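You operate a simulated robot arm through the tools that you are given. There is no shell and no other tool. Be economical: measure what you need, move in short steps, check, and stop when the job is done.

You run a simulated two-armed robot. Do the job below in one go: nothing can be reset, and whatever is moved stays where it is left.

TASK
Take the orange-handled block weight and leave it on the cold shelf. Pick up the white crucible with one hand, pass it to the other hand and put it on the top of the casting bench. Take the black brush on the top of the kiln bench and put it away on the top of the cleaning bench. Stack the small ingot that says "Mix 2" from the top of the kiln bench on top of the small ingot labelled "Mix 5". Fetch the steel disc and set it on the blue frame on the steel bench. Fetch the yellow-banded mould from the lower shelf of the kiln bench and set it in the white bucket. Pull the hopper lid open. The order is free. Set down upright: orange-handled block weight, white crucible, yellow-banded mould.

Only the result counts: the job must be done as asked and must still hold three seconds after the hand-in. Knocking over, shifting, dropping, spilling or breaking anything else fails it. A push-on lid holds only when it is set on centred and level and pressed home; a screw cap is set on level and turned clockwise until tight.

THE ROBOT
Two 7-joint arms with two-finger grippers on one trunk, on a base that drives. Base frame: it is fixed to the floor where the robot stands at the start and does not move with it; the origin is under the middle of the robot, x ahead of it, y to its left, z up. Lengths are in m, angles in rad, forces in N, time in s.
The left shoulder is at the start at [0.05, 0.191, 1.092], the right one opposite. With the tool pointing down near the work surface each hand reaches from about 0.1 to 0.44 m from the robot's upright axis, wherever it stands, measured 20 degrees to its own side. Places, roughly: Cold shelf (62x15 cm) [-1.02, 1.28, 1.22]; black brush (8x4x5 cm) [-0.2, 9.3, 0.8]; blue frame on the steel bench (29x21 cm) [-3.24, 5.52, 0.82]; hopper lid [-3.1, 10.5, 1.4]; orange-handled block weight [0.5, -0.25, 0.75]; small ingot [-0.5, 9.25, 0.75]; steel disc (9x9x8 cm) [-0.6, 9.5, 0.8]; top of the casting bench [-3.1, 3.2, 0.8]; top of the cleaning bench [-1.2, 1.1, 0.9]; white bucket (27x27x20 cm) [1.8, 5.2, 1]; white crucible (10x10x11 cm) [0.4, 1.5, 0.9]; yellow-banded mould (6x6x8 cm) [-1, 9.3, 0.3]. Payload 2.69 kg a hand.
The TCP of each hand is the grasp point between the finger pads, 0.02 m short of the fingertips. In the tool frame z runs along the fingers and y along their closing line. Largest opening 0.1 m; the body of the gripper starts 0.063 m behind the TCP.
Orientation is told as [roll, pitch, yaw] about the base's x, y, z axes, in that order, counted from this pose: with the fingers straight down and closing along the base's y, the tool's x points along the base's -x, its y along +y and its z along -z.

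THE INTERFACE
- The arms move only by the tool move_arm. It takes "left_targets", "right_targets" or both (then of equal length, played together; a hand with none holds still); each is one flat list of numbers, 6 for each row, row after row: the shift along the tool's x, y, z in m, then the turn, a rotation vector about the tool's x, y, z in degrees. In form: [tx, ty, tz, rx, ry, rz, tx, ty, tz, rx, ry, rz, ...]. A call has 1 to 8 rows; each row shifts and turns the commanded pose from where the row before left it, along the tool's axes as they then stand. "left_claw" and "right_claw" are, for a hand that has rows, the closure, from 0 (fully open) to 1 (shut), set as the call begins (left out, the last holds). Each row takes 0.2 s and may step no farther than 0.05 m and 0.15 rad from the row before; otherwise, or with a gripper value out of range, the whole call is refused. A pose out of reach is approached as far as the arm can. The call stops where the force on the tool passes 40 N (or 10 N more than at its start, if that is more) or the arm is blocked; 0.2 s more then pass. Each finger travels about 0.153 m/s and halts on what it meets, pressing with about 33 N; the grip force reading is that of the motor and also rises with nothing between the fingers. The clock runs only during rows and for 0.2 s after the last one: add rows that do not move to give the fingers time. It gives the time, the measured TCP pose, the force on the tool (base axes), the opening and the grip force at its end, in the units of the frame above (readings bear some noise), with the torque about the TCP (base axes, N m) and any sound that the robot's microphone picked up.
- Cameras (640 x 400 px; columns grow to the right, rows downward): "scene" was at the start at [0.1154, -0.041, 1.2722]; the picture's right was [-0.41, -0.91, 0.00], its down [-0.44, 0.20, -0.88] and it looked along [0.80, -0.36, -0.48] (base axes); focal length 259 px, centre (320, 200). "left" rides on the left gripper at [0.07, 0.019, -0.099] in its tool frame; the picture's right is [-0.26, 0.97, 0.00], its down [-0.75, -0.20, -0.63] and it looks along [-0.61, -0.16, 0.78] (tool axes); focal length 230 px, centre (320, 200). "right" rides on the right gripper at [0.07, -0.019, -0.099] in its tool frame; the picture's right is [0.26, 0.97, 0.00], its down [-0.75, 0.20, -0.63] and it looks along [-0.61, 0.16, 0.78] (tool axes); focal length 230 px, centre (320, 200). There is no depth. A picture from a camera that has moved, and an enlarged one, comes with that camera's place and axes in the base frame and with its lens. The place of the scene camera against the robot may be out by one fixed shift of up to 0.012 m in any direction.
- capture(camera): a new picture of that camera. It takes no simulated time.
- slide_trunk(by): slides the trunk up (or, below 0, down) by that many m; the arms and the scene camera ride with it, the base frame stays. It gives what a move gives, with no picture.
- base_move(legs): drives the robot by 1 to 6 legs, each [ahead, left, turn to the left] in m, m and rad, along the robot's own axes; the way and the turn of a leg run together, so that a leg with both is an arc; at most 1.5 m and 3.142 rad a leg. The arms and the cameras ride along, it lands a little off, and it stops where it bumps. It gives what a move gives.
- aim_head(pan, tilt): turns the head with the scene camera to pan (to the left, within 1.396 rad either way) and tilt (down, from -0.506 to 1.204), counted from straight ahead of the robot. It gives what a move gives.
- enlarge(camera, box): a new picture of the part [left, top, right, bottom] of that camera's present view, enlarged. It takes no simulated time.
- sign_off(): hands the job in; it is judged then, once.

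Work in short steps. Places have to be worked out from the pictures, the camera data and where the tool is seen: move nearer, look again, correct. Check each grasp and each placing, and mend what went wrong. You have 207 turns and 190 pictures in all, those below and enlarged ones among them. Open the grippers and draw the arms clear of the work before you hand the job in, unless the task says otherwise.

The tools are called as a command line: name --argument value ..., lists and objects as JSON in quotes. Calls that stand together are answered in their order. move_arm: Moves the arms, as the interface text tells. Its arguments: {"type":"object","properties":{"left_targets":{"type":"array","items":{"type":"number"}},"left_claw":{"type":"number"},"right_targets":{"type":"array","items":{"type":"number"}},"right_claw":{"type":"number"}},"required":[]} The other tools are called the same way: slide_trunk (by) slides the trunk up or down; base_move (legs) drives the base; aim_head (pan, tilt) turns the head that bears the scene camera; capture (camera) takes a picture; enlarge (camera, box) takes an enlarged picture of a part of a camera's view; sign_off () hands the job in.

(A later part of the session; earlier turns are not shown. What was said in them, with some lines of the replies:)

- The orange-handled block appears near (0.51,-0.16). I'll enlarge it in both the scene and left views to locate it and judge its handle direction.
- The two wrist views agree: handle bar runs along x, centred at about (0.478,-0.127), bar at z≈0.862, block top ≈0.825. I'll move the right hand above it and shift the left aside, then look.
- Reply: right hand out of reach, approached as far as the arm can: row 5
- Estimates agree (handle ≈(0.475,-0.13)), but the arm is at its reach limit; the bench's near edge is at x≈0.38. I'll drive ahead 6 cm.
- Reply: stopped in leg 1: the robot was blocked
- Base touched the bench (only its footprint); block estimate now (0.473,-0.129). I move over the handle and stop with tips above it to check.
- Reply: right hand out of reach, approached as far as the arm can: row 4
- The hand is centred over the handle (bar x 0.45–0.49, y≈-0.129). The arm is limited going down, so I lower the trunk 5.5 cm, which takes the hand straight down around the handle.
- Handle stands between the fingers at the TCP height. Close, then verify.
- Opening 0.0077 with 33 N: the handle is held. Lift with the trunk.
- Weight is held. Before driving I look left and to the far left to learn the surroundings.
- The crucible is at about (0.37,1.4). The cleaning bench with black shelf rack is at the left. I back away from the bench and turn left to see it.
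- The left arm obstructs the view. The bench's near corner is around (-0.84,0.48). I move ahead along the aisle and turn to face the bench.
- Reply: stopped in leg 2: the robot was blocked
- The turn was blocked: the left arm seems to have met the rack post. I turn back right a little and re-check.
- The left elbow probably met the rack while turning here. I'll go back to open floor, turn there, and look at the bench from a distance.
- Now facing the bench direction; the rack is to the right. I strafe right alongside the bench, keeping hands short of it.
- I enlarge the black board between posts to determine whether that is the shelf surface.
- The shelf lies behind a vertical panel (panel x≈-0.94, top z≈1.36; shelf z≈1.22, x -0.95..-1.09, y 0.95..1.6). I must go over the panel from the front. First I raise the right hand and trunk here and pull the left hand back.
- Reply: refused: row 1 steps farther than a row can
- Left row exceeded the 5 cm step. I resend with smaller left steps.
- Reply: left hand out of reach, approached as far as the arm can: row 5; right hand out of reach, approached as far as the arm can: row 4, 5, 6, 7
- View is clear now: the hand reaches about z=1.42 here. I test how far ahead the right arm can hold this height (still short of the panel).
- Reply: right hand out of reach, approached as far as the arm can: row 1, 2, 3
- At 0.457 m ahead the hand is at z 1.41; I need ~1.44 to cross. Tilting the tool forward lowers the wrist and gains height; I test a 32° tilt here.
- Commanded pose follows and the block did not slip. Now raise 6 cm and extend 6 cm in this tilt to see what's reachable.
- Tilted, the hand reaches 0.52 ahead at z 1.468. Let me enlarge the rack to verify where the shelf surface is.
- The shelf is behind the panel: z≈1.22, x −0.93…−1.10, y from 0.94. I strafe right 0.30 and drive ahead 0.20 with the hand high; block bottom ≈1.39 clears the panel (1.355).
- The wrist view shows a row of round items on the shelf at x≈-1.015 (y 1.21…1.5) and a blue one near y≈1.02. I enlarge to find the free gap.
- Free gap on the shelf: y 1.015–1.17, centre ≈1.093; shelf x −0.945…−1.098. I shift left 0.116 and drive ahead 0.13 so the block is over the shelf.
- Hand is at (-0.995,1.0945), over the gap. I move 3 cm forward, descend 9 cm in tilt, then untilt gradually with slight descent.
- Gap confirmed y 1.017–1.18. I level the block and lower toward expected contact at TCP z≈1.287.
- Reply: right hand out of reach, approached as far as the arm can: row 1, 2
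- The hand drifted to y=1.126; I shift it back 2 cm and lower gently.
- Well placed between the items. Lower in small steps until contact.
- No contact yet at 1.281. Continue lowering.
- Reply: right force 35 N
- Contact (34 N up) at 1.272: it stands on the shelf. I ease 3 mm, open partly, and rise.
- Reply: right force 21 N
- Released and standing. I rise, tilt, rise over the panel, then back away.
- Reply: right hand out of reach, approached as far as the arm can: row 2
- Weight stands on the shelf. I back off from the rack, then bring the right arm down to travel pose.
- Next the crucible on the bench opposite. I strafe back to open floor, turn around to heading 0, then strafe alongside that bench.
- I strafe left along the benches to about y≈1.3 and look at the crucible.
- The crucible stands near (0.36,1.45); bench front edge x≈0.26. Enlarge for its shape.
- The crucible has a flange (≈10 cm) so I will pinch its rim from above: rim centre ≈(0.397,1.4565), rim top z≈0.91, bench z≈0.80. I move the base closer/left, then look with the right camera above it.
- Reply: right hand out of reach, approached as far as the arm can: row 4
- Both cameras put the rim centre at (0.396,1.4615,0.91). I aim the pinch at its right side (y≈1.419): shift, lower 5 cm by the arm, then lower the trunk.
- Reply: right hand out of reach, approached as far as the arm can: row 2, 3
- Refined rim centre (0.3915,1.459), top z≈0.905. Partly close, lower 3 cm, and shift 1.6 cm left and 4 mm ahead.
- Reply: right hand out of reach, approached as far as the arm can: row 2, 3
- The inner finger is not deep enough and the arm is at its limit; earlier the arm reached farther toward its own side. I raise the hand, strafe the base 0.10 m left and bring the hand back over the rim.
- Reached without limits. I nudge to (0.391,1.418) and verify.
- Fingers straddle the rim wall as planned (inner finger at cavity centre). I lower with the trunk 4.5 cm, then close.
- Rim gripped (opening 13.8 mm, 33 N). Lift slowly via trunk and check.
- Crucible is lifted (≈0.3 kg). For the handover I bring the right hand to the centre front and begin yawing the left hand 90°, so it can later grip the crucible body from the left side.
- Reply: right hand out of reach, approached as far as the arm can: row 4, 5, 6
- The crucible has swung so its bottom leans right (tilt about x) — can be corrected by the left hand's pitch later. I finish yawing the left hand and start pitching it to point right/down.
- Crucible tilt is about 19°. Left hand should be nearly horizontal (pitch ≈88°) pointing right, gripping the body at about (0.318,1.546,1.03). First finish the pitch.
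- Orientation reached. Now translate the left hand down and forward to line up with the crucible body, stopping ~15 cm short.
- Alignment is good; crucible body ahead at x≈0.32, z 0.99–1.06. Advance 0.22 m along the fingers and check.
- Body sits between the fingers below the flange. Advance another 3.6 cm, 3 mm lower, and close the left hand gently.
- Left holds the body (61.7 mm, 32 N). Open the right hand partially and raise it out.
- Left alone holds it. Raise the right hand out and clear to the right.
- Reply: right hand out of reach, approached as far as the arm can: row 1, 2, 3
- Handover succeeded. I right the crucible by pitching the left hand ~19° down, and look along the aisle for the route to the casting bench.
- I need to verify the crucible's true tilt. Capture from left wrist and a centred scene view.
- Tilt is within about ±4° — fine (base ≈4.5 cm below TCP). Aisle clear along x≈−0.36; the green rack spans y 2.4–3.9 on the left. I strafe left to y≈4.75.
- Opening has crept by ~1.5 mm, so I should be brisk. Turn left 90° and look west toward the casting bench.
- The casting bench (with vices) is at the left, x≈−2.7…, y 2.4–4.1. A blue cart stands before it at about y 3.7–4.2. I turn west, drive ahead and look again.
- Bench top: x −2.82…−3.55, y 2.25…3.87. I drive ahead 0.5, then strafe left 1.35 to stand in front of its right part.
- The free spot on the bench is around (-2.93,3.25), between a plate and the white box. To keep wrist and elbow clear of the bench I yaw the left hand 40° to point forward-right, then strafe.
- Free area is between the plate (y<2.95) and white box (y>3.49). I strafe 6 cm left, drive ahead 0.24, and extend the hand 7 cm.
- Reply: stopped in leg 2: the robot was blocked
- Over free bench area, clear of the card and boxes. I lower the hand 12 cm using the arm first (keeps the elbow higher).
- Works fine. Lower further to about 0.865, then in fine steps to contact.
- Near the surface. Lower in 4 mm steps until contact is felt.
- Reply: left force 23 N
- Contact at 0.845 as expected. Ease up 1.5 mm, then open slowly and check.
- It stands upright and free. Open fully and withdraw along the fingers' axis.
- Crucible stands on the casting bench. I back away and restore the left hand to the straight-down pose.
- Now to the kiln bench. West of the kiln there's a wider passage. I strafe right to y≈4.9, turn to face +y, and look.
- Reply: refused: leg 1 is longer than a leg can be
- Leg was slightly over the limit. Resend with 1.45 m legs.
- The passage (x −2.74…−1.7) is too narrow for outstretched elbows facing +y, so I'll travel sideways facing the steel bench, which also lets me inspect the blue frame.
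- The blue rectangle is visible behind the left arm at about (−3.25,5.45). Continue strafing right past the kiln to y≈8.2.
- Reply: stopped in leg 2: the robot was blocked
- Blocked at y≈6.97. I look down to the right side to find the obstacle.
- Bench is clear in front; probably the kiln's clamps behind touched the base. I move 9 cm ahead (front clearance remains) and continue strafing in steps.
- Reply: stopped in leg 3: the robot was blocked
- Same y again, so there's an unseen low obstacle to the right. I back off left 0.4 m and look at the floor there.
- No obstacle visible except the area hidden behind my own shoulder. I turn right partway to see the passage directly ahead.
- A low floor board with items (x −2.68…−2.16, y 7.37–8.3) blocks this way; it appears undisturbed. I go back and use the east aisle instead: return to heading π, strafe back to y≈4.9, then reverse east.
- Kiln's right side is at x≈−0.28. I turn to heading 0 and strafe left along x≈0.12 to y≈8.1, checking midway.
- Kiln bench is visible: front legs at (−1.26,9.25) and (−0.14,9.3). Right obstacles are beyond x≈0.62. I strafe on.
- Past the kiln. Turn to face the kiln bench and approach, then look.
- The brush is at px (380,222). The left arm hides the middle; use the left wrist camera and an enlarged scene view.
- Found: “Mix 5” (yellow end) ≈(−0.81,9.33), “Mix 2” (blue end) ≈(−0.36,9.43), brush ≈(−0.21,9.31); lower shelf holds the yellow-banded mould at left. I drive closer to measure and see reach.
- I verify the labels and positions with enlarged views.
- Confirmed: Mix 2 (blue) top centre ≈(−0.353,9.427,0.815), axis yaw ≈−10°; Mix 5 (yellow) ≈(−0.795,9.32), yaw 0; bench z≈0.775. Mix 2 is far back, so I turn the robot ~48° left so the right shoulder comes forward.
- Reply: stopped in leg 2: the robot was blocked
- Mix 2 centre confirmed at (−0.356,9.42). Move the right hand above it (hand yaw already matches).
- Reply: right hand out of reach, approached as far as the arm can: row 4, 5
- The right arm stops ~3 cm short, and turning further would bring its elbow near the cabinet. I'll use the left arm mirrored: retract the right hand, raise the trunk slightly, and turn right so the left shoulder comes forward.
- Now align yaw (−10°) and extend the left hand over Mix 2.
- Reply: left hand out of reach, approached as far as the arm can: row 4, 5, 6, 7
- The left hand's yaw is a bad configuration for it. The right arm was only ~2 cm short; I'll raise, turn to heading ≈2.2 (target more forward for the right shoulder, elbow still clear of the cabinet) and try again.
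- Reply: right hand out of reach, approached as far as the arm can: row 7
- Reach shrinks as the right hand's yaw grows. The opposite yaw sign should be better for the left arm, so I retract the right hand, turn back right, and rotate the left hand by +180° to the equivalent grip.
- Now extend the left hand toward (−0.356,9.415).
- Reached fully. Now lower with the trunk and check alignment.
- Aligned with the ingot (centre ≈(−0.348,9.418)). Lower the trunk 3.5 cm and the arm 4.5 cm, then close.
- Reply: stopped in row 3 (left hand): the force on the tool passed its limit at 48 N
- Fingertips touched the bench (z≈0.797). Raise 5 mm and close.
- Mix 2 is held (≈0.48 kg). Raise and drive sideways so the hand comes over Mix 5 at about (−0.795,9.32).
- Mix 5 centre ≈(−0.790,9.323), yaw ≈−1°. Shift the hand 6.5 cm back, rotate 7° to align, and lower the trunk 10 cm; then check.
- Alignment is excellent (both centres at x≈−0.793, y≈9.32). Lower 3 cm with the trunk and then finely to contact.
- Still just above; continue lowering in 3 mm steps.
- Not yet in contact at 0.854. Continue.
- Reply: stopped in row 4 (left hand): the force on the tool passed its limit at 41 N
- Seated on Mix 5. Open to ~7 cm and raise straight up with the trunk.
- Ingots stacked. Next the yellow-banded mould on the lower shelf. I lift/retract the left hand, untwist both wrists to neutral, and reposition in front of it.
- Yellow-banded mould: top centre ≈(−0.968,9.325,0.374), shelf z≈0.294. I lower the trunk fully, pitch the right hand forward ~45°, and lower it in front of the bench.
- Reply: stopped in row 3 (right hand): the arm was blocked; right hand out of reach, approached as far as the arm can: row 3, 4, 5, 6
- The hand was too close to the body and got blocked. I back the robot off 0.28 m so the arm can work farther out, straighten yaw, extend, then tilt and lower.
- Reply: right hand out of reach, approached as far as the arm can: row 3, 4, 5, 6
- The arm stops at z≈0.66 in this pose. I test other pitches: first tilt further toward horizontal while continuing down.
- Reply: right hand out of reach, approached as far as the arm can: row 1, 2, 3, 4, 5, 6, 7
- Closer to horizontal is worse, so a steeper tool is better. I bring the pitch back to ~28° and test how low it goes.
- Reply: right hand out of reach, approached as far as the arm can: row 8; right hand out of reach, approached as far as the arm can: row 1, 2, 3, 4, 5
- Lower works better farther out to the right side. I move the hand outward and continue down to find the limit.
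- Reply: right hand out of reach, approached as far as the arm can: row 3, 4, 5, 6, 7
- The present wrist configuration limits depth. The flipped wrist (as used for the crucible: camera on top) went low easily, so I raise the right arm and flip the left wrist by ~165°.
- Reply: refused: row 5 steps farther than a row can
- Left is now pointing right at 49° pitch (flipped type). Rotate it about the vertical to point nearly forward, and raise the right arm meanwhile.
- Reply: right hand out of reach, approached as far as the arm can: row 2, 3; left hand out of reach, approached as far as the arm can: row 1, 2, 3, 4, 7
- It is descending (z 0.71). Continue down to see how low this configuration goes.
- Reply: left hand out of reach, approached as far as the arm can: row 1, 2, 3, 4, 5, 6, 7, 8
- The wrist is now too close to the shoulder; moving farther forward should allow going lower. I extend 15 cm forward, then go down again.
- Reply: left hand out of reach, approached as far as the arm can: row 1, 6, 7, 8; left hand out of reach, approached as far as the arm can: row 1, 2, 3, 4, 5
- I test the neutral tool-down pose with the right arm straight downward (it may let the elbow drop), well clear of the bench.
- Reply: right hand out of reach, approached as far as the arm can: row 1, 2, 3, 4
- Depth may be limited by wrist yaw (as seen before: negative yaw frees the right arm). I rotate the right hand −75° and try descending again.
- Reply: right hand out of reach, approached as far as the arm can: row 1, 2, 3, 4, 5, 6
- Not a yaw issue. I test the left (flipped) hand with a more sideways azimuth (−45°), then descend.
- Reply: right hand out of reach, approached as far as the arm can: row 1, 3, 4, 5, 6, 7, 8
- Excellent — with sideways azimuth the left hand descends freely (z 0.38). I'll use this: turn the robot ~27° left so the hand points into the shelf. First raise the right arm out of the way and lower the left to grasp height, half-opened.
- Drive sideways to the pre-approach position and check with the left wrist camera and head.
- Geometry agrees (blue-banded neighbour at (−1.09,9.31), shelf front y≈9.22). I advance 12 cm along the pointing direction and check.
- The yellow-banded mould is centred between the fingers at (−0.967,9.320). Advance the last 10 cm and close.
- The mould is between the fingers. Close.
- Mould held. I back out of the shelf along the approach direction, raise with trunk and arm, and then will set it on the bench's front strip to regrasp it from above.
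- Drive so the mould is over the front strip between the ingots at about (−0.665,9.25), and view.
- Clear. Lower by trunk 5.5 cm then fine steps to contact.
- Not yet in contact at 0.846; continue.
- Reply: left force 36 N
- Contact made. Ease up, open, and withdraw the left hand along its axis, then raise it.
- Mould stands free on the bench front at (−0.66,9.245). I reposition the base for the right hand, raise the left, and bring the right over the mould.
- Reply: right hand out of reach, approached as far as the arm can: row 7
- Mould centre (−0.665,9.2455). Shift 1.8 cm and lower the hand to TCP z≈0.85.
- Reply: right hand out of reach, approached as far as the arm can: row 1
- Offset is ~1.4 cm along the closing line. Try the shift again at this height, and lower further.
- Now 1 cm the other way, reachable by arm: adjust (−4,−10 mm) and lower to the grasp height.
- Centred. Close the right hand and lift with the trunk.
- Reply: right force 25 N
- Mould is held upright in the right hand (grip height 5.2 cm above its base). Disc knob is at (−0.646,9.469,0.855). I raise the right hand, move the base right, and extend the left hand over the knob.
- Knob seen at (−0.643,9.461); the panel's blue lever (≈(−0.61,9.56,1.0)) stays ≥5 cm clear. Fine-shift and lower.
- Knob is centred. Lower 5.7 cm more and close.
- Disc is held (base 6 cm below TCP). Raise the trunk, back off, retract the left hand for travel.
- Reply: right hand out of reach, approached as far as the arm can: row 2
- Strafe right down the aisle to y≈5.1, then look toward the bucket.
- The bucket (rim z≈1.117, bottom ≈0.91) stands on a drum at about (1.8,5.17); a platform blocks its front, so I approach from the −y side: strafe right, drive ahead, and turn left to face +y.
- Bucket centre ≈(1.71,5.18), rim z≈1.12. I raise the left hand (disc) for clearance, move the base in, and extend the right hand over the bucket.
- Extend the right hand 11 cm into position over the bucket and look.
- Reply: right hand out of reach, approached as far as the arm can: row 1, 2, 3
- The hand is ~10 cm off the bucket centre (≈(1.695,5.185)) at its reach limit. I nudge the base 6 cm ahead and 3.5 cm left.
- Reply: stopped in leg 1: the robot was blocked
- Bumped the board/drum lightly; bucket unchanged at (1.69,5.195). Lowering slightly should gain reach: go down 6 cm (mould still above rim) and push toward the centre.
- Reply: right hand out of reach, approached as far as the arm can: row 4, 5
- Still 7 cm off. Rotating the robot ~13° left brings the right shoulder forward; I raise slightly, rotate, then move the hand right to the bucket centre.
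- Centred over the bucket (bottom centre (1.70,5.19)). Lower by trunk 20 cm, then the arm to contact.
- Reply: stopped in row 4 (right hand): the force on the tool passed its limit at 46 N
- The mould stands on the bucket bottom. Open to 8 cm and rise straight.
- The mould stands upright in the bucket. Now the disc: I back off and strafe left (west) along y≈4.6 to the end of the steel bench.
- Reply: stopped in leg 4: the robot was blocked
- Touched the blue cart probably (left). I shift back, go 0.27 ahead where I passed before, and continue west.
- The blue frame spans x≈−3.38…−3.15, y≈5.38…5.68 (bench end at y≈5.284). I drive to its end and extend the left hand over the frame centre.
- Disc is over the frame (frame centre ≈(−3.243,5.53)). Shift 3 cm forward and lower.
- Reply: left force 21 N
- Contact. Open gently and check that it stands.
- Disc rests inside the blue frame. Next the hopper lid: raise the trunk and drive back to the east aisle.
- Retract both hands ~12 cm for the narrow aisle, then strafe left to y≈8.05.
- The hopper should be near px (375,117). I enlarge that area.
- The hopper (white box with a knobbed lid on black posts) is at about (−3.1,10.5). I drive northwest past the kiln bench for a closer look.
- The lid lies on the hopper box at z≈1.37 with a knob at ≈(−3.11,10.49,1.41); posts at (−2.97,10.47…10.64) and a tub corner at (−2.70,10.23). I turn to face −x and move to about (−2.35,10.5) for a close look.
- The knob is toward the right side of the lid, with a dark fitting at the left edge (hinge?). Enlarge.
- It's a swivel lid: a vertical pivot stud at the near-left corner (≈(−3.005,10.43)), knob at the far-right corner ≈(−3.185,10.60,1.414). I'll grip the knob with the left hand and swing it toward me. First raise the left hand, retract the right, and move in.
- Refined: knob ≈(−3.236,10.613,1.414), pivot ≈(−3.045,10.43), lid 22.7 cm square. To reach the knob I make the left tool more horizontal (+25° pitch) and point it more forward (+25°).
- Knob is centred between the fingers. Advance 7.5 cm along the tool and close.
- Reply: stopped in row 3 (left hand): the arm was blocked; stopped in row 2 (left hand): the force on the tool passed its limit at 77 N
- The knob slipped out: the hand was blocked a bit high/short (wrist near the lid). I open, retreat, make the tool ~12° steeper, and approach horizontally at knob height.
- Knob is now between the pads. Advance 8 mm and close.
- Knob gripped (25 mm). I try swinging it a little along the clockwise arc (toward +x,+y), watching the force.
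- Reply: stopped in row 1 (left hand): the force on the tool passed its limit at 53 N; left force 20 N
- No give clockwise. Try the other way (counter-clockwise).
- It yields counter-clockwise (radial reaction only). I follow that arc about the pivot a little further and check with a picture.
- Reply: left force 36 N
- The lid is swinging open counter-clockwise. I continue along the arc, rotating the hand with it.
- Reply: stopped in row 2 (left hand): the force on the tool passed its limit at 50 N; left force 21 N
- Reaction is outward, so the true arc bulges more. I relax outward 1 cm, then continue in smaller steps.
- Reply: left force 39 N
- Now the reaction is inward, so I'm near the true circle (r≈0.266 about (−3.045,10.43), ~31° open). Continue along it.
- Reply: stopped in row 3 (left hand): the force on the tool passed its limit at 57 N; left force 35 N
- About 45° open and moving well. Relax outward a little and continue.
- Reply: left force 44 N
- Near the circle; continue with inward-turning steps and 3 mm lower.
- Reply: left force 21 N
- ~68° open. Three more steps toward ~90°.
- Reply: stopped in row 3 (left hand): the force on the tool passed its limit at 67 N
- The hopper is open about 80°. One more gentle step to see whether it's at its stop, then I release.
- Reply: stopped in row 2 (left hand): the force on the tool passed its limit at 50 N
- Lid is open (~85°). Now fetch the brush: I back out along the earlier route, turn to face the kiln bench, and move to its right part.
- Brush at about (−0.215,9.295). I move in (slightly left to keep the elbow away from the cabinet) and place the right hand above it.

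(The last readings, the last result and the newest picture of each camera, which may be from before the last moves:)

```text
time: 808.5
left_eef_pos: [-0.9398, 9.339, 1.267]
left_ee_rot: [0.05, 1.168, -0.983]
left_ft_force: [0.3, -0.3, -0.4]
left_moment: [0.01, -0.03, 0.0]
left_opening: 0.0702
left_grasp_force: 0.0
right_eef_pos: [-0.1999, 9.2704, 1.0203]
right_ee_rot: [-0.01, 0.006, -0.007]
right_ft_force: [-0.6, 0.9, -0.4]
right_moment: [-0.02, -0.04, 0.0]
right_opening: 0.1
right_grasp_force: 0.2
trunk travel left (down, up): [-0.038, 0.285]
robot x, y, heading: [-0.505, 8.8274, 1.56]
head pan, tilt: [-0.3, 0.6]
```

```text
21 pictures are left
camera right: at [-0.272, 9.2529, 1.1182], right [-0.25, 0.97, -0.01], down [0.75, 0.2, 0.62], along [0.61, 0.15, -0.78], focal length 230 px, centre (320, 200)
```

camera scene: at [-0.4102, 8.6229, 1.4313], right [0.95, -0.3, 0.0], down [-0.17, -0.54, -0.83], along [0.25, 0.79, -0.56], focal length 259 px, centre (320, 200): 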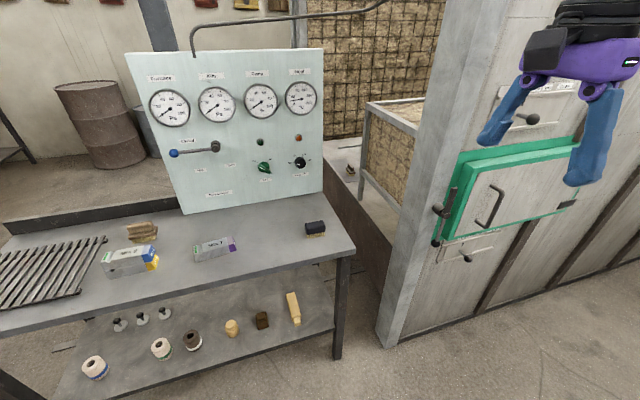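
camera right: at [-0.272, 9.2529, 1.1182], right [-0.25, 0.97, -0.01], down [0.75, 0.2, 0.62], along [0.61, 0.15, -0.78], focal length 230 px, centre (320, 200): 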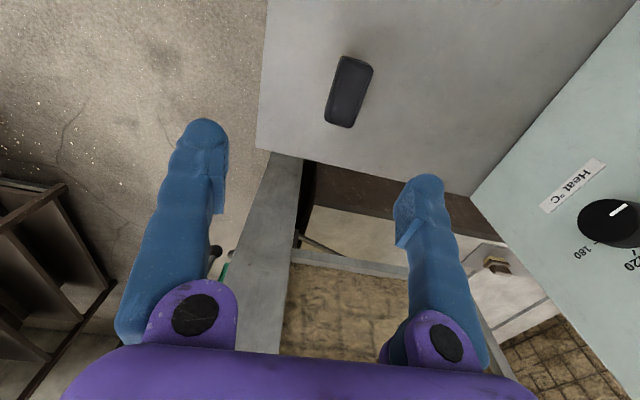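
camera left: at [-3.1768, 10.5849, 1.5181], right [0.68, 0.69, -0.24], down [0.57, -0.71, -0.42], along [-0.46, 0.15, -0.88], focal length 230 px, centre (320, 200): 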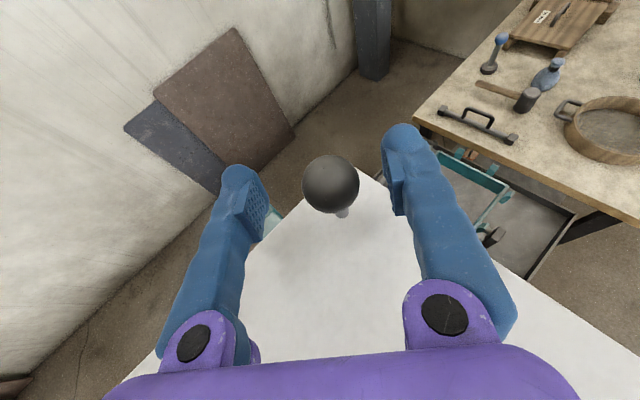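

Brush centre (−0.214,9.298), aligned with x. Shift and lower to the grasp height.

move_arm --right_targets '[0.014, 0.028, 0.02, 0, 0, 0, 0, 0, 0.045, 0, 0, 0, 0, 0, 0.045, 0, 0, 0, 0, 0, 0.04, 0, 0, 0, 0, 0, 0, 0, 0, 0]'

capture --camera "right"

```text
time: 809.7
left_eef_pos: [-0.9397, 9.3387, 1.267]
left_ee_rot: [0.049, 1.167, -0.981]
left_ft_force: [-0.3, -0.3, -0.2]
left_moment: [0.01, 0.02, -0.01]
left_opening: 0.0699
left_grasp_force: 0.0
right_eef_pos: [-0.2152, 9.2984, 0.8702]
right_ee_rot: [-0.01, 0.006, -0.004]
right_ft_force: [-0.3, 0.7, 0.0]
right_moment: [0.02, 0.01, 0.02]
right_opening: 0.1
right_grasp_force: 0.0
trunk travel left (down, up): [-0.038, 0.285]
robot x, y, heading: [-0.5061, 8.8327, 1.559]
head pan, tilt: [-0.3, 0.6]
```

```text
20 pictures are left
camera right: at [-0.2865, 9.2801, 0.9676], right [-0.25, 0.97, -0.01], down [0.75, 0.2, 0.62], along [0.61, 0.15, -0.78], focal length 230 px, centre (320, 200)
```

right: 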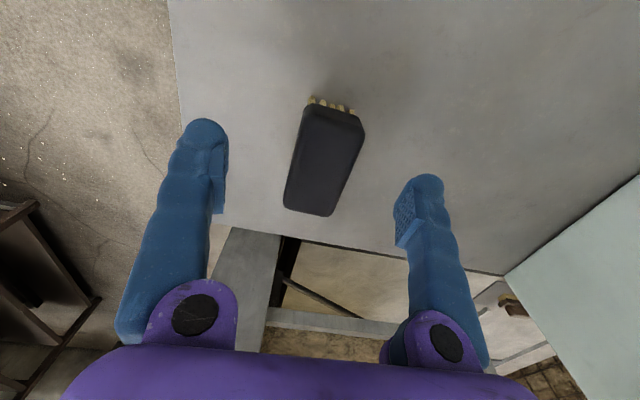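

Centred. Lower 4 cm more and close, then lift with the trunk.

move_arm --right_targets '[0, 0, 0.02, 0, 0, 0, 0, 0, 0.018, 0, 0, 0, 0, 0, 0, 0, 0, 0]'

move_arm --right_targets '[0, 0, 0, 0, 0, 0, 0, 0, 0, 0, 0, 0, 0, 0, 0, 0, 0, 0, 0, 0, 0, 0, 0, 0]' --right_claw 1

slide_trunk --by 0.28

capture --camera "right"

```text
time: 810.5
left_eef_pos: [-0.9396, 9.3385, 1.2664]
left_ee_rot: [0.05, 1.168, -0.981]
left_ft_force: [0.0, 0.4, -0.3]
left_moment: [-0.03, 0.01, 0.01]
left_opening: 0.0702
left_grasp_force: 0.0
right_eef_pos: [-0.2155, 9.2973, 0.8308]
right_ee_rot: [-0.01, 0.005, -0.006]
right_ft_force: [0.0, -0.1, -0.4]
right_moment: [0.0, -0.02, 0.02]
right_opening: 0.0997
right_grasp_force: 0.1
trunk travel left (down, up): [-0.038, 0.285]
robot x, y, heading: [-0.5066, 8.831, 1.56]
head pan, tilt: [-0.3, 0.6]
```

```text
time: 811.5
left_eef_pos: [-0.9399, 9.3389, 1.2675]
left_ee_rot: [0.051, 1.167, -0.985]
left_ft_force: [-0.6, 0.0, -0.4]
left_moment: [0.02, -0.01, 0.03]
left_opening: 0.0703
left_grasp_force: 0.1
right_eef_pos: [-0.215, 9.2968, 0.8322]
right_ee_rot: [-0.009, 0.003, -0.005]
right_ft_force: [-0.2, 0.5, -0.1]
right_moment: [-0.01, 0.01, -0.02]
right_opening: 0.0367
right_grasp_force: 32.9
trunk travel left (down, up): [-0.038, 0.285]
robot x, y, heading: [-0.5056, 8.8287, 1.557]
head pan, tilt: [-0.3, 0.6]
```

```text
time: 814.3
left_eef_pos: [-0.94, 9.339, 1.547]
left_ee_rot: [0.049, 1.167, -0.983]
left_ft_force: [-0.3, -0.6, -0.4]
left_moment: [0.0, -0.01, 0.0]
left_opening: 0.0701
left_grasp_force: 0.1
right_eef_pos: [-0.2156, 9.2965, 1.1108]
right_ee_rot: [-0.012, 0.007, -0.008]
right_ft_force: [-0.4, 0.0, -0.9]
right_moment: [-0.02, 0.05, 0.03]
right_opening: 0.0366
right_grasp_force: 32.9
trunk travel left (down, up): [-0.318, 0.005]
robot x, y, heading: [-0.5092, 8.831, 1.559]
head pan, tilt: [-0.3, 0.6]
```

```text
19 pictures are left
camera right: at [-0.2867, 9.2797, 1.2093], right [-0.25, 0.97, -0.01], down [0.75, 0.2, 0.62], along [0.61, 0.15, -0.78], focal length 230 px, centre (320, 200)
```

right: 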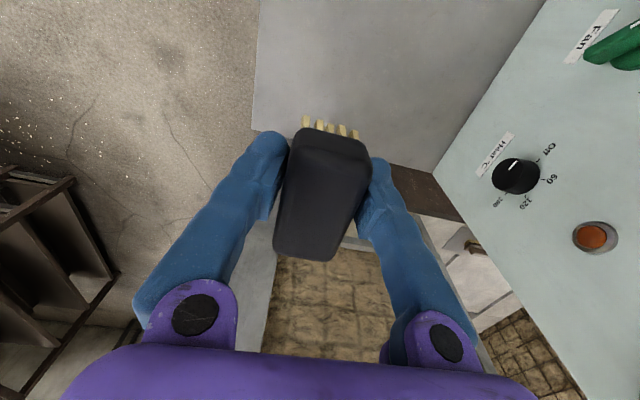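

Brush held. Retract the right hand 10 cm and drive back: turn to heading 0, into the aisle, and strafe right to y≈5.

move_arm --right_targets '[0, -0.04, -0.02, 0, 0, 0, 0, -0.04, -0.02, 0, 0, 0, 0, -0.03, -0.02, 0, 0, 0, 0, 0, 0, 0, 0, 0]'

base_move --legs '[[-0.44, 0, 0], [0, 0, -1.558], [0.63, 0, 0], [0, -1.4, 0], [0, -1.4, 0], [0, -0.6, 0]]'

```text
time: 815.3
left_eef_pos: [-0.9409, 9.3409, 1.5465]
left_ee_rot: [0.05, 1.167, -0.985]
left_ft_force: [-0.5, -0.1, 0.7]
left_moment: [0.02, 0.01, -0.01]
left_opening: 0.07
left_grasp_force: 0.1
right_eef_pos: [-0.2145, 9.1866, 1.172]
right_ee_rot: [-0.01, 0.006, -0.006]
right_ft_force: [-0.1, 0.0, -0.9]
right_moment: [0.0, 0.03, 0.01]
right_opening: 0.0366
right_grasp_force: 33.2
trunk travel left (down, up): [-0.318, 0.005]
robot x, y, heading: [-0.5099, 8.8311, 1.568]
head pan, tilt: [-0.3, 0.6]
```

```text
time: 854.3
left_eef_pos: [0.6336, 5.4381, 1.547]
left_ee_rot: [0.051, 1.17, -2.533]
left_ft_force: [1.0, -0.7, 0.8]
left_moment: [-0.01, 0.01, 0.0]
left_opening: 0.0699
left_grasp_force: 0.0
right_eef_pos: [0.4974, 4.7101, 1.1709]
right_ee_rot: [-0.011, 0.005, -1.556]
right_ft_force: [-0.1, -0.2, -0.9]
right_moment: [0.01, 0.02, -0.01]
right_opening: 0.0368
right_grasp_force: 33.1
trunk travel left (down, up): [-0.318, 0.005]
robot x, y, heading: [0.1339, 4.9951, 0.012]
head pan, tilt: [-0.3, 0.6]
```

Continue: back to the main aisle at x≈−0.36 and strafe right down to y≈0.1.

base_move --legs '[[-0.49, 0, -0.012], [0, -1.45, 0], [0, -1.45, 0], [0, -1.45, 0], [0, -0.5, 0], [0.1, 0, 0]]'

base_move --legs '[[0, 0, 1.56], [0, 0, 1.56]]'

aim_head --pan -0.3 --tilt 0.5

capture --camera "scene"

```text
time: 900.0
left_eef_pos: [0.2548, 0.5694, 1.5464]
left_ee_rot: [0.051, 1.169, -2.534]
left_ft_force: [0.1, 0.3, 0.3]
left_moment: [0.01, -0.02, 0.02]
left_opening: 0.0699
left_grasp_force: 0.1
right_eef_pos: [0.1148, -0.1575, 1.172]
right_ee_rot: [-0.008, 0.007, -1.559]
right_ft_force: [0.3, 0.2, -1.3]
right_moment: [-0.01, 0.0, 0.01]
right_opening: 0.0367
right_grasp_force: 33.3
trunk travel left (down, up): [-0.318, 0.005]
robot x, y, heading: [-0.2486, 0.1265, 0.011]
head pan, tilt: [-0.3, 0.6]
```

```text
time: 908.0
left_eef_pos: [-0.7527, -0.3098, 1.5482]
left_ee_rot: [0.051, 1.17, 0.595]
left_ft_force: [-0.3, -0.3, 0.2]
left_moment: [0.0, 0.01, 0.01]
left_opening: 0.0698
left_grasp_force: 0.1
right_eef_pos: [-0.6051, 0.4166, 1.171]
right_ee_rot: [-0.011, 0.005, 1.571]
right_ft_force: [0.3, 0.6, -1.5]
right_moment: [0.0, 0.0, 0.01]
right_opening: 0.0367
right_grasp_force: 33.7
trunk travel left (down, up): [-0.318, 0.005]
robot x, y, heading: [-0.2464, 0.1262, 3.136]
head pan, tilt: [-0.3, 0.6]
```

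```text
time: 908.7
left_eef_pos: [-0.7533, -0.309, 1.5488]
left_ee_rot: [0.053, 1.168, 0.597]
left_ft_force: [0.2, 0.0, 0.0]
left_moment: [-0.01, 0.0, 0.04]
left_opening: 0.0701
left_grasp_force: 0.0
right_eef_pos: [-0.6046, 0.4159, 1.1722]
right_ee_rot: [-0.01, 0.005, 1.569]
right_ft_force: [0.3, 0.3, -1.7]
right_moment: [0.03, 0.01, -0.03]
right_opening: 0.0365
right_grasp_force: 33.6
trunk travel left (down, up): [-0.318, 0.005]
robot x, y, heading: [-0.2486, 0.1277, 3.132]
head pan, tilt: [-0.3, 0.499]
```

```text
18 pictures are left
camera scene: at [-0.3806, 0.1516, 1.4402], right [0.3, 0.95, 0.0], down [0.46, -0.14, -0.88], along [-0.84, 0.26, -0.48], focal length 259 px, centre (320, 200)
```

scene: 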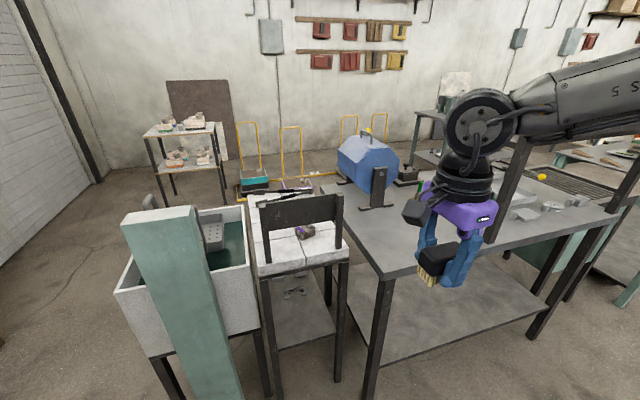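

Bench front-left corner is at (−0.834,0.45); I'll set the brush at about (−0.97,0.70), a free spot left of the rack post. Drive in and extend.

base_move --legs '[[0, -0.285, 0], [0.22, 0, 0]]'

move_arm --right_targets '[0, 0.04, 0, 0, 0, 0, 0, 0.04, 0, 0, 0, 0, 0, 0.04, 0, 0, 0, 0, 0, 0, 0, 0, 0, 0]'

slide_trunk --by -0.14

capture --camera "scene"

capture --camera "right"

```text
time: 913.0
left_eef_pos: [-0.9706, -0.0252, 1.5485]
left_ee_rot: [0.052, 1.168, 0.596]
left_ft_force: [-0.6, -0.2, -0.9]
left_moment: [0.0, 0.01, 0.05]
left_opening: 0.0701
left_grasp_force: 0.1
right_eef_pos: [-0.8237, 0.7013, 1.1722]
right_ee_rot: [-0.012, 0.006, 1.57]
right_ft_force: [-0.7, 0.9, -1.6]
right_moment: [0.02, 0.01, 0.0]
right_opening: 0.0365
right_grasp_force: 32.9
trunk travel left (down, up): [-0.318, 0.005]
robot x, y, heading: [-0.4633, 0.4095, 3.134]
head pan, tilt: [-0.3, 0.499]
```

```text
time: 914.0
left_eef_pos: [-0.9692, -0.0243, 1.548]
left_ee_rot: [0.055, 1.167, 0.596]
left_ft_force: [0.1, -0.7, 0.8]
left_moment: [0.01, -0.02, -0.01]
left_opening: 0.0696
left_grasp_force: 0.2
right_eef_pos: [-0.9435, 0.6993, 1.171]
right_ee_rot: [-0.008, 0.003, 1.572]
right_ft_force: [-0.2, -0.4, -0.3]
right_moment: [-0.01, -0.01, 0.01]
right_opening: 0.0366
right_grasp_force: 33.0
trunk travel left (down, up): [-0.318, 0.005]
robot x, y, heading: [-0.466, 0.4135, 3.134]
head pan, tilt: [-0.3, 0.499]
```

```text
time: 915.7
left_eef_pos: [-0.9702, -0.0244, 1.4074]
left_ee_rot: [0.053, 1.17, 0.595]
left_ft_force: [0.2, 0.0, 0.1]
left_moment: [-0.05, 0.0, -0.02]
left_opening: 0.0699
left_grasp_force: 0.1
right_eef_pos: [-0.9438, 0.6997, 1.0308]
right_ee_rot: [-0.01, 0.006, 1.569]
right_ft_force: [0.1, -0.1, -0.3]
right_moment: [0.01, 0.02, 0.01]
right_opening: 0.0368
right_grasp_force: 32.9
trunk travel left (down, up): [-0.178, 0.145]
robot x, y, heading: [-0.4662, 0.4115, 3.133]
head pan, tilt: [-0.3, 0.499]
```

```text
17 pictures are left
camera scene: at [-0.5982, 0.436, 1.3004], right [0.3, 0.95, 0.0], down [0.46, -0.14, -0.88], along [-0.84, 0.26, -0.48], focal length 259 px, centre (320, 200)
```

scene: 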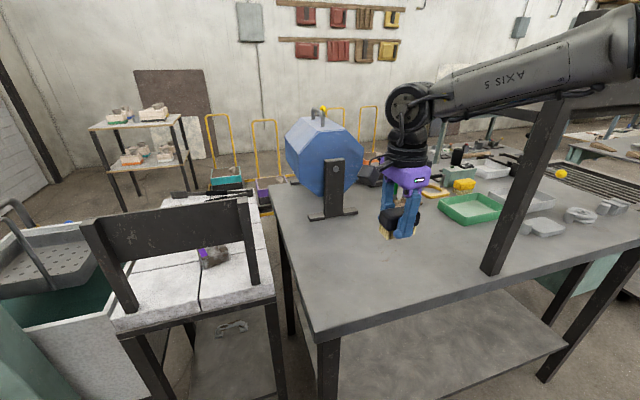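

```text
16 pictures are left
camera right: at [-0.9277, 0.6305, 1.1291], right [-0.97, -0.26, -0.01], down [-0.21, 0.75, 0.62], along [-0.15, 0.6, -0.78], focal length 230 px, centre (320, 200)
```

right: 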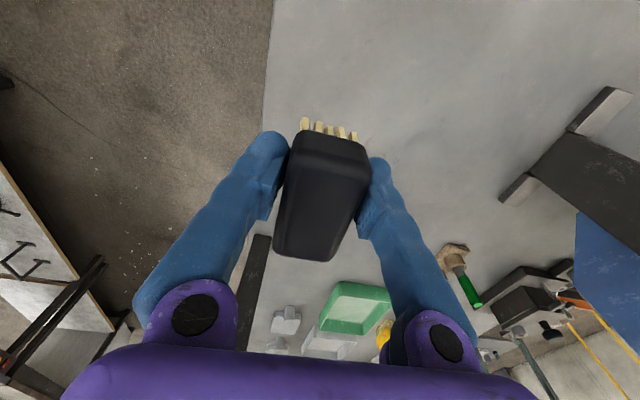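

Over free bench surface; the edge is near x≈−0.88, so I move 4.5 cm further in and lower gradually.

move_arm --right_targets '[0, 0.045, 0, 0, 0, 0, 0, 0, 0.04, 0, 0, 0, 0, 0, 0.03, 0, 0, 0, 0, 0, 0.01, 0, 0, 0, 0, 0, 0, 0, 0, 0]'

enlarge --camera "scene" --box '[310, 140, 510, 265]'

```text
time: 916.9
left_eef_pos: [-0.9713, -0.0249, 1.4085]
left_ee_rot: [0.052, 1.17, 0.594]
left_ft_force: [0.3, 0.0, 0.9]
left_moment: [-0.04, 0.0, -0.04]
left_opening: 0.0701
left_grasp_force: 0.0
right_eef_pos: [-0.9878, 0.7006, 0.9497]
right_ee_rot: [-0.009, 0.004, 1.569]
right_ft_force: [-0.6, 0.1, -1.9]
right_moment: [-0.02, 0.01, 0.01]
right_opening: 0.0367
right_grasp_force: 33.2
trunk travel left (down, up): [-0.178, 0.145]
robot x, y, heading: [-0.4621, 0.4093, 3.139]
head pan, tilt: [-0.3, 0.499]
```

```text
3.20 times, centred on (410, 202) of scene
camera zoom: at [-0.5985, 0.4359, 1.3003], right [0.3, 0.95, 0.0], down [0.46, -0.14, -0.88], along [-0.84, 0.26, -0.48], focal length 829 px, centre (32, 192)
```

zoom: 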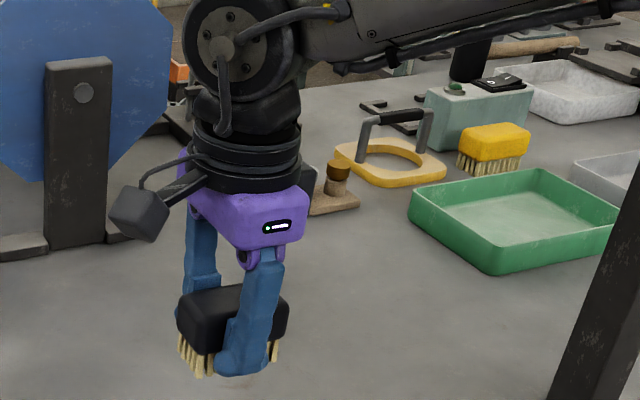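

Clear area below. Lower in small steps until contact.

move_arm --right_targets '[0, 0, 0.01, 0, 0, 0, 0, 0, 0.01, 0, 0, 0, 0, 0, 0.006, 0, 0, 0, 0, 0, 0.006, 0, 0, 0, 0, 0, 0, 0, 0, 0]'

```text
time: 918.1
left_eef_pos: [-0.9712, -0.0242, 1.4074]
left_ee_rot: [0.051, 1.169, 0.595]
left_ft_force: [0.0, 0.9, 0.4]
left_moment: [-0.02, -0.01, -0.03]
left_opening: 0.07
left_grasp_force: 0.1
right_eef_pos: [-0.9877, 0.6984, 0.9198]
right_ee_rot: [-0.011, 0.003, 1.571]
right_ft_force: [1.0, -0.5, -1.0]
right_moment: [-0.02, -0.03, 0.02]
right_opening: 0.0367
right_grasp_force: 32.7
trunk travel left (down, up): [-0.178, 0.145]
robot x, y, heading: [-0.4664, 0.4134, 3.14]
head pan, tilt: [-0.3, 0.499]
```

Not yet; continue.

move_arm --right_targets '[0, 0, 0.008, 0, 0, 0, 0, 0, 0.006, 0, 0, 0, 0, 0, 0.006, 0, 0, 0, 0, 0, 0.006, 0, 0, 0, 0, 0, 0.006, 0, 0, 0, 0, 0, 0, 0, 0, 0]'

```text
time: 919.5
left_eef_pos: [-0.9682, -0.0253, 1.4086]
left_ee_rot: [0.059, 1.171, 0.6]
left_ft_force: [-0.2, 0.0, -0.2]
left_moment: [-0.01, -0.02, -0.02]
left_opening: 0.0699
left_grasp_force: 0.1
right_eef_pos: [-0.986, 0.6998, 0.8919]
right_ee_rot: [-0.001, 0.003, 1.57]
right_ft_force: [1.0, 6.7, 32.7]
right_moment: [0.35, 0.0, -0.01]
right_opening: 0.0367
right_grasp_force: 33.0
trunk travel left (down, up): [-0.178, 0.145]
robot x, y, heading: [-0.4648, 0.4112, 3.137]
head pan, tilt: [-0.3, 0.499]
```

Contact at 0.892. Ease up slightly, open, rise and check.

move_arm --right_targets '[0, 0, -0.003, 0, 0, 0, 0, 0, 0, 0, 0, 0]'

move_arm --right_targets '[0, 0, 0, 0, 0, 0, 0, 0, 0, 0, 0, 0, 0, 0, 0, 0, 0, 0]' --right_claw 0.3

slide_trunk --by 0.14

capture --camera "scene"

```text
time: 920.1
left_eef_pos: [-0.9679, -0.0231, 1.4065]
left_ee_rot: [0.055, 1.168, 0.6]
left_ft_force: [-0.4, -0.6, -0.7]
left_moment: [-0.01, 0.0, 0.02]
left_opening: 0.0701
left_grasp_force: 0.0
right_eef_pos: [-0.9865, 0.6984, 0.8909]
right_ee_rot: [-0.004, 0.004, 1.568]
right_ft_force: [-6.7, 6.9, 25.8]
right_moment: [0.01, 0.24, -0.05]
right_opening: 0.0369
right_grasp_force: 33.5
trunk travel left (down, up): [-0.178, 0.145]
robot x, y, heading: [-0.465, 0.4106, 3.143]
head pan, tilt: [-0.3, 0.499]
```

```text
time: 920.9
left_eef_pos: [-0.9715, -0.024, 1.4073]
left_ee_rot: [0.052, 1.168, 0.595]
left_ft_force: [-0.3, -0.8, -0.3]
left_moment: [0.04, -0.03, 0.02]
left_opening: 0.0702
left_grasp_force: 0.1
right_eef_pos: [-0.9853, 0.6997, 0.8889]
right_ee_rot: [-0.011, 0.006, 1.571]
right_ft_force: [-0.1, -0.1, 0.0]
right_moment: [-0.01, -0.01, 0.0]
right_opening: 0.07
right_grasp_force: 0.1
trunk travel left (down, up): [-0.178, 0.145]
robot x, y, heading: [-0.4644, 0.4145, 3.138]
head pan, tilt: [-0.3, 0.499]
```

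```text
time: 922.6
left_eef_pos: [-0.9714, -0.0254, 1.5479]
left_ee_rot: [0.054, 1.17, 0.594]
left_ft_force: [-0.2, 0.3, 0.7]
left_moment: [-0.01, 0.02, -0.01]
left_opening: 0.0701
left_grasp_force: 0.1
right_eef_pos: [-0.9864, 0.6997, 1.029]
right_ee_rot: [-0.01, 0.006, 1.569]
right_ft_force: [1.5, 0.0, 0.4]
right_moment: [0.0, 0.0, -0.01]
right_opening: 0.0699
right_grasp_force: 0.1
trunk travel left (down, up): [-0.318, 0.005]
robot x, y, heading: [-0.4634, 0.4084, 3.137]
head pan, tilt: [-0.3, 0.499]
```

```text
14 pictures are left
camera scene: at [-0.5985, 0.4359, 1.4402], right [0.3, 0.95, 0.0], down [0.46, -0.14, -0.88], along [-0.84, 0.26, -0.48], focal length 259 px, centre (320, 200)
```

scene: 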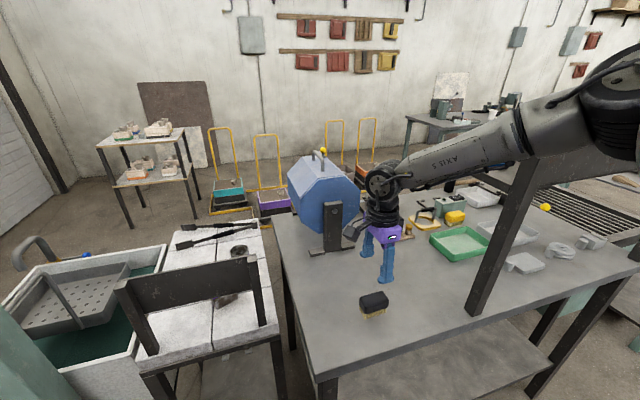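

The brush stands on the cleaning bench. I open both grippers, back clear of the bench and then hand in.

base_move --legs '[[-0.22, -0.0, 0]]'

move_arm --right_targets '[0, 0, -0.02, 0, 0, 0, 0, 0, 0, 0, 0, 0, 0, 0, 0, 0, 0, 0]' --left_targets '[0, 0, 0, 0, 0, 0, 0, 0, 0, 0, 0, 0, 0, 0, 0, 0, 0, 0]' --right_claw 0 --left_claw 0

capture --camera "scene"

```text
time: 924.2
left_eef_pos: [-0.7533, -0.0238, 1.547]
left_ee_rot: [0.052, 1.17, 0.591]
left_ft_force: [0.9, 0.4, 0.7]
left_moment: [-0.01, -0.02, -0.05]
left_opening: 0.0702
left_grasp_force: 0.0
right_eef_pos: [-0.7668, 0.6987, 1.0292]
right_ee_rot: [-0.009, 0.005, 1.567]
right_ft_force: [0.1, 0.2, -0.5]
right_moment: [-0.03, 0.05, 0.01]
right_opening: 0.0699
right_grasp_force: 0.0
trunk travel left (down, up): [-0.318, 0.005]
robot x, y, heading: [-0.2409, 0.4065, 3.133]
head pan, tilt: [-0.3, 0.499]
```

```text
time: 925.0
left_eef_pos: [-0.7529, -0.0245, 1.5472]
left_ee_rot: [0.054, 1.168, 0.593]
left_ft_force: [-0.8, -0.3, -0.2]
left_moment: [0.02, -0.01, 0.01]
left_opening: 0.1002
left_grasp_force: 0.0
right_eef_pos: [-0.7671, 0.6995, 1.0493]
right_ee_rot: [-0.009, 0.005, 1.567]
right_ft_force: [-0.4, -1.0, -0.5]
right_moment: [0.01, -0.02, -0.03]
right_opening: 0.0999
right_grasp_force: 0.0
trunk travel left (down, up): [-0.318, 0.005]
robot x, y, heading: [-0.2462, 0.4119, 3.136]
head pan, tilt: [-0.3, 0.499]
```

```text
13 pictures are left
camera scene: at [-0.3797, 0.4349, 1.4403], right [0.3, 0.95, 0.0], down [0.46, -0.14, -0.88], along [-0.84, 0.27, -0.48], focal length 259 px, centre (320, 200)
```

scene: 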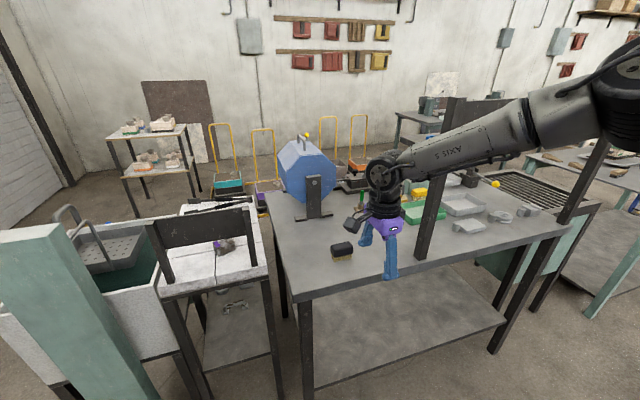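

All tasks appear done; both hands are empty, open and clear. Handing in.

sign_off

```text
The job is handed in.
```

I handed the job in with all seven items placed and both hands open and clear of the work. After each placing I checked a picture and saw it in place, but I did not go back at the end to look again at the earlier ones.

- **Block weight:** the orange-handled weight stands upright on the cold shelf, in the gap between the round items.
- **Crucible:** I picked it up with the right hand, passed it to the left, and set it upright on the casting bench.
- **Brush:** it stands on the front-left part of the cleaning bench.
- **Ingots:** "Mix 2" is stacked on "Mix 5" on the kiln bench.
- **Steel disc:** it sits inside the blue frame on the steel bench.
- **Mould:** the yellow-banded mould stands upright in the white bucket.
- **Hopper lid:** it is swung open about 85 degrees, close to what felt like its stop.

**Bumps:** the base stopped against things several times, including four benches, a low board of items on the floor, a cart, and the drum under the bucket. While turning near the cleaning bench, an arm was also blocked, probably by the rack. I saw nothing displaced in the pictures afterwards. I did not look again at the cart, and only saw the floor board from a distance.
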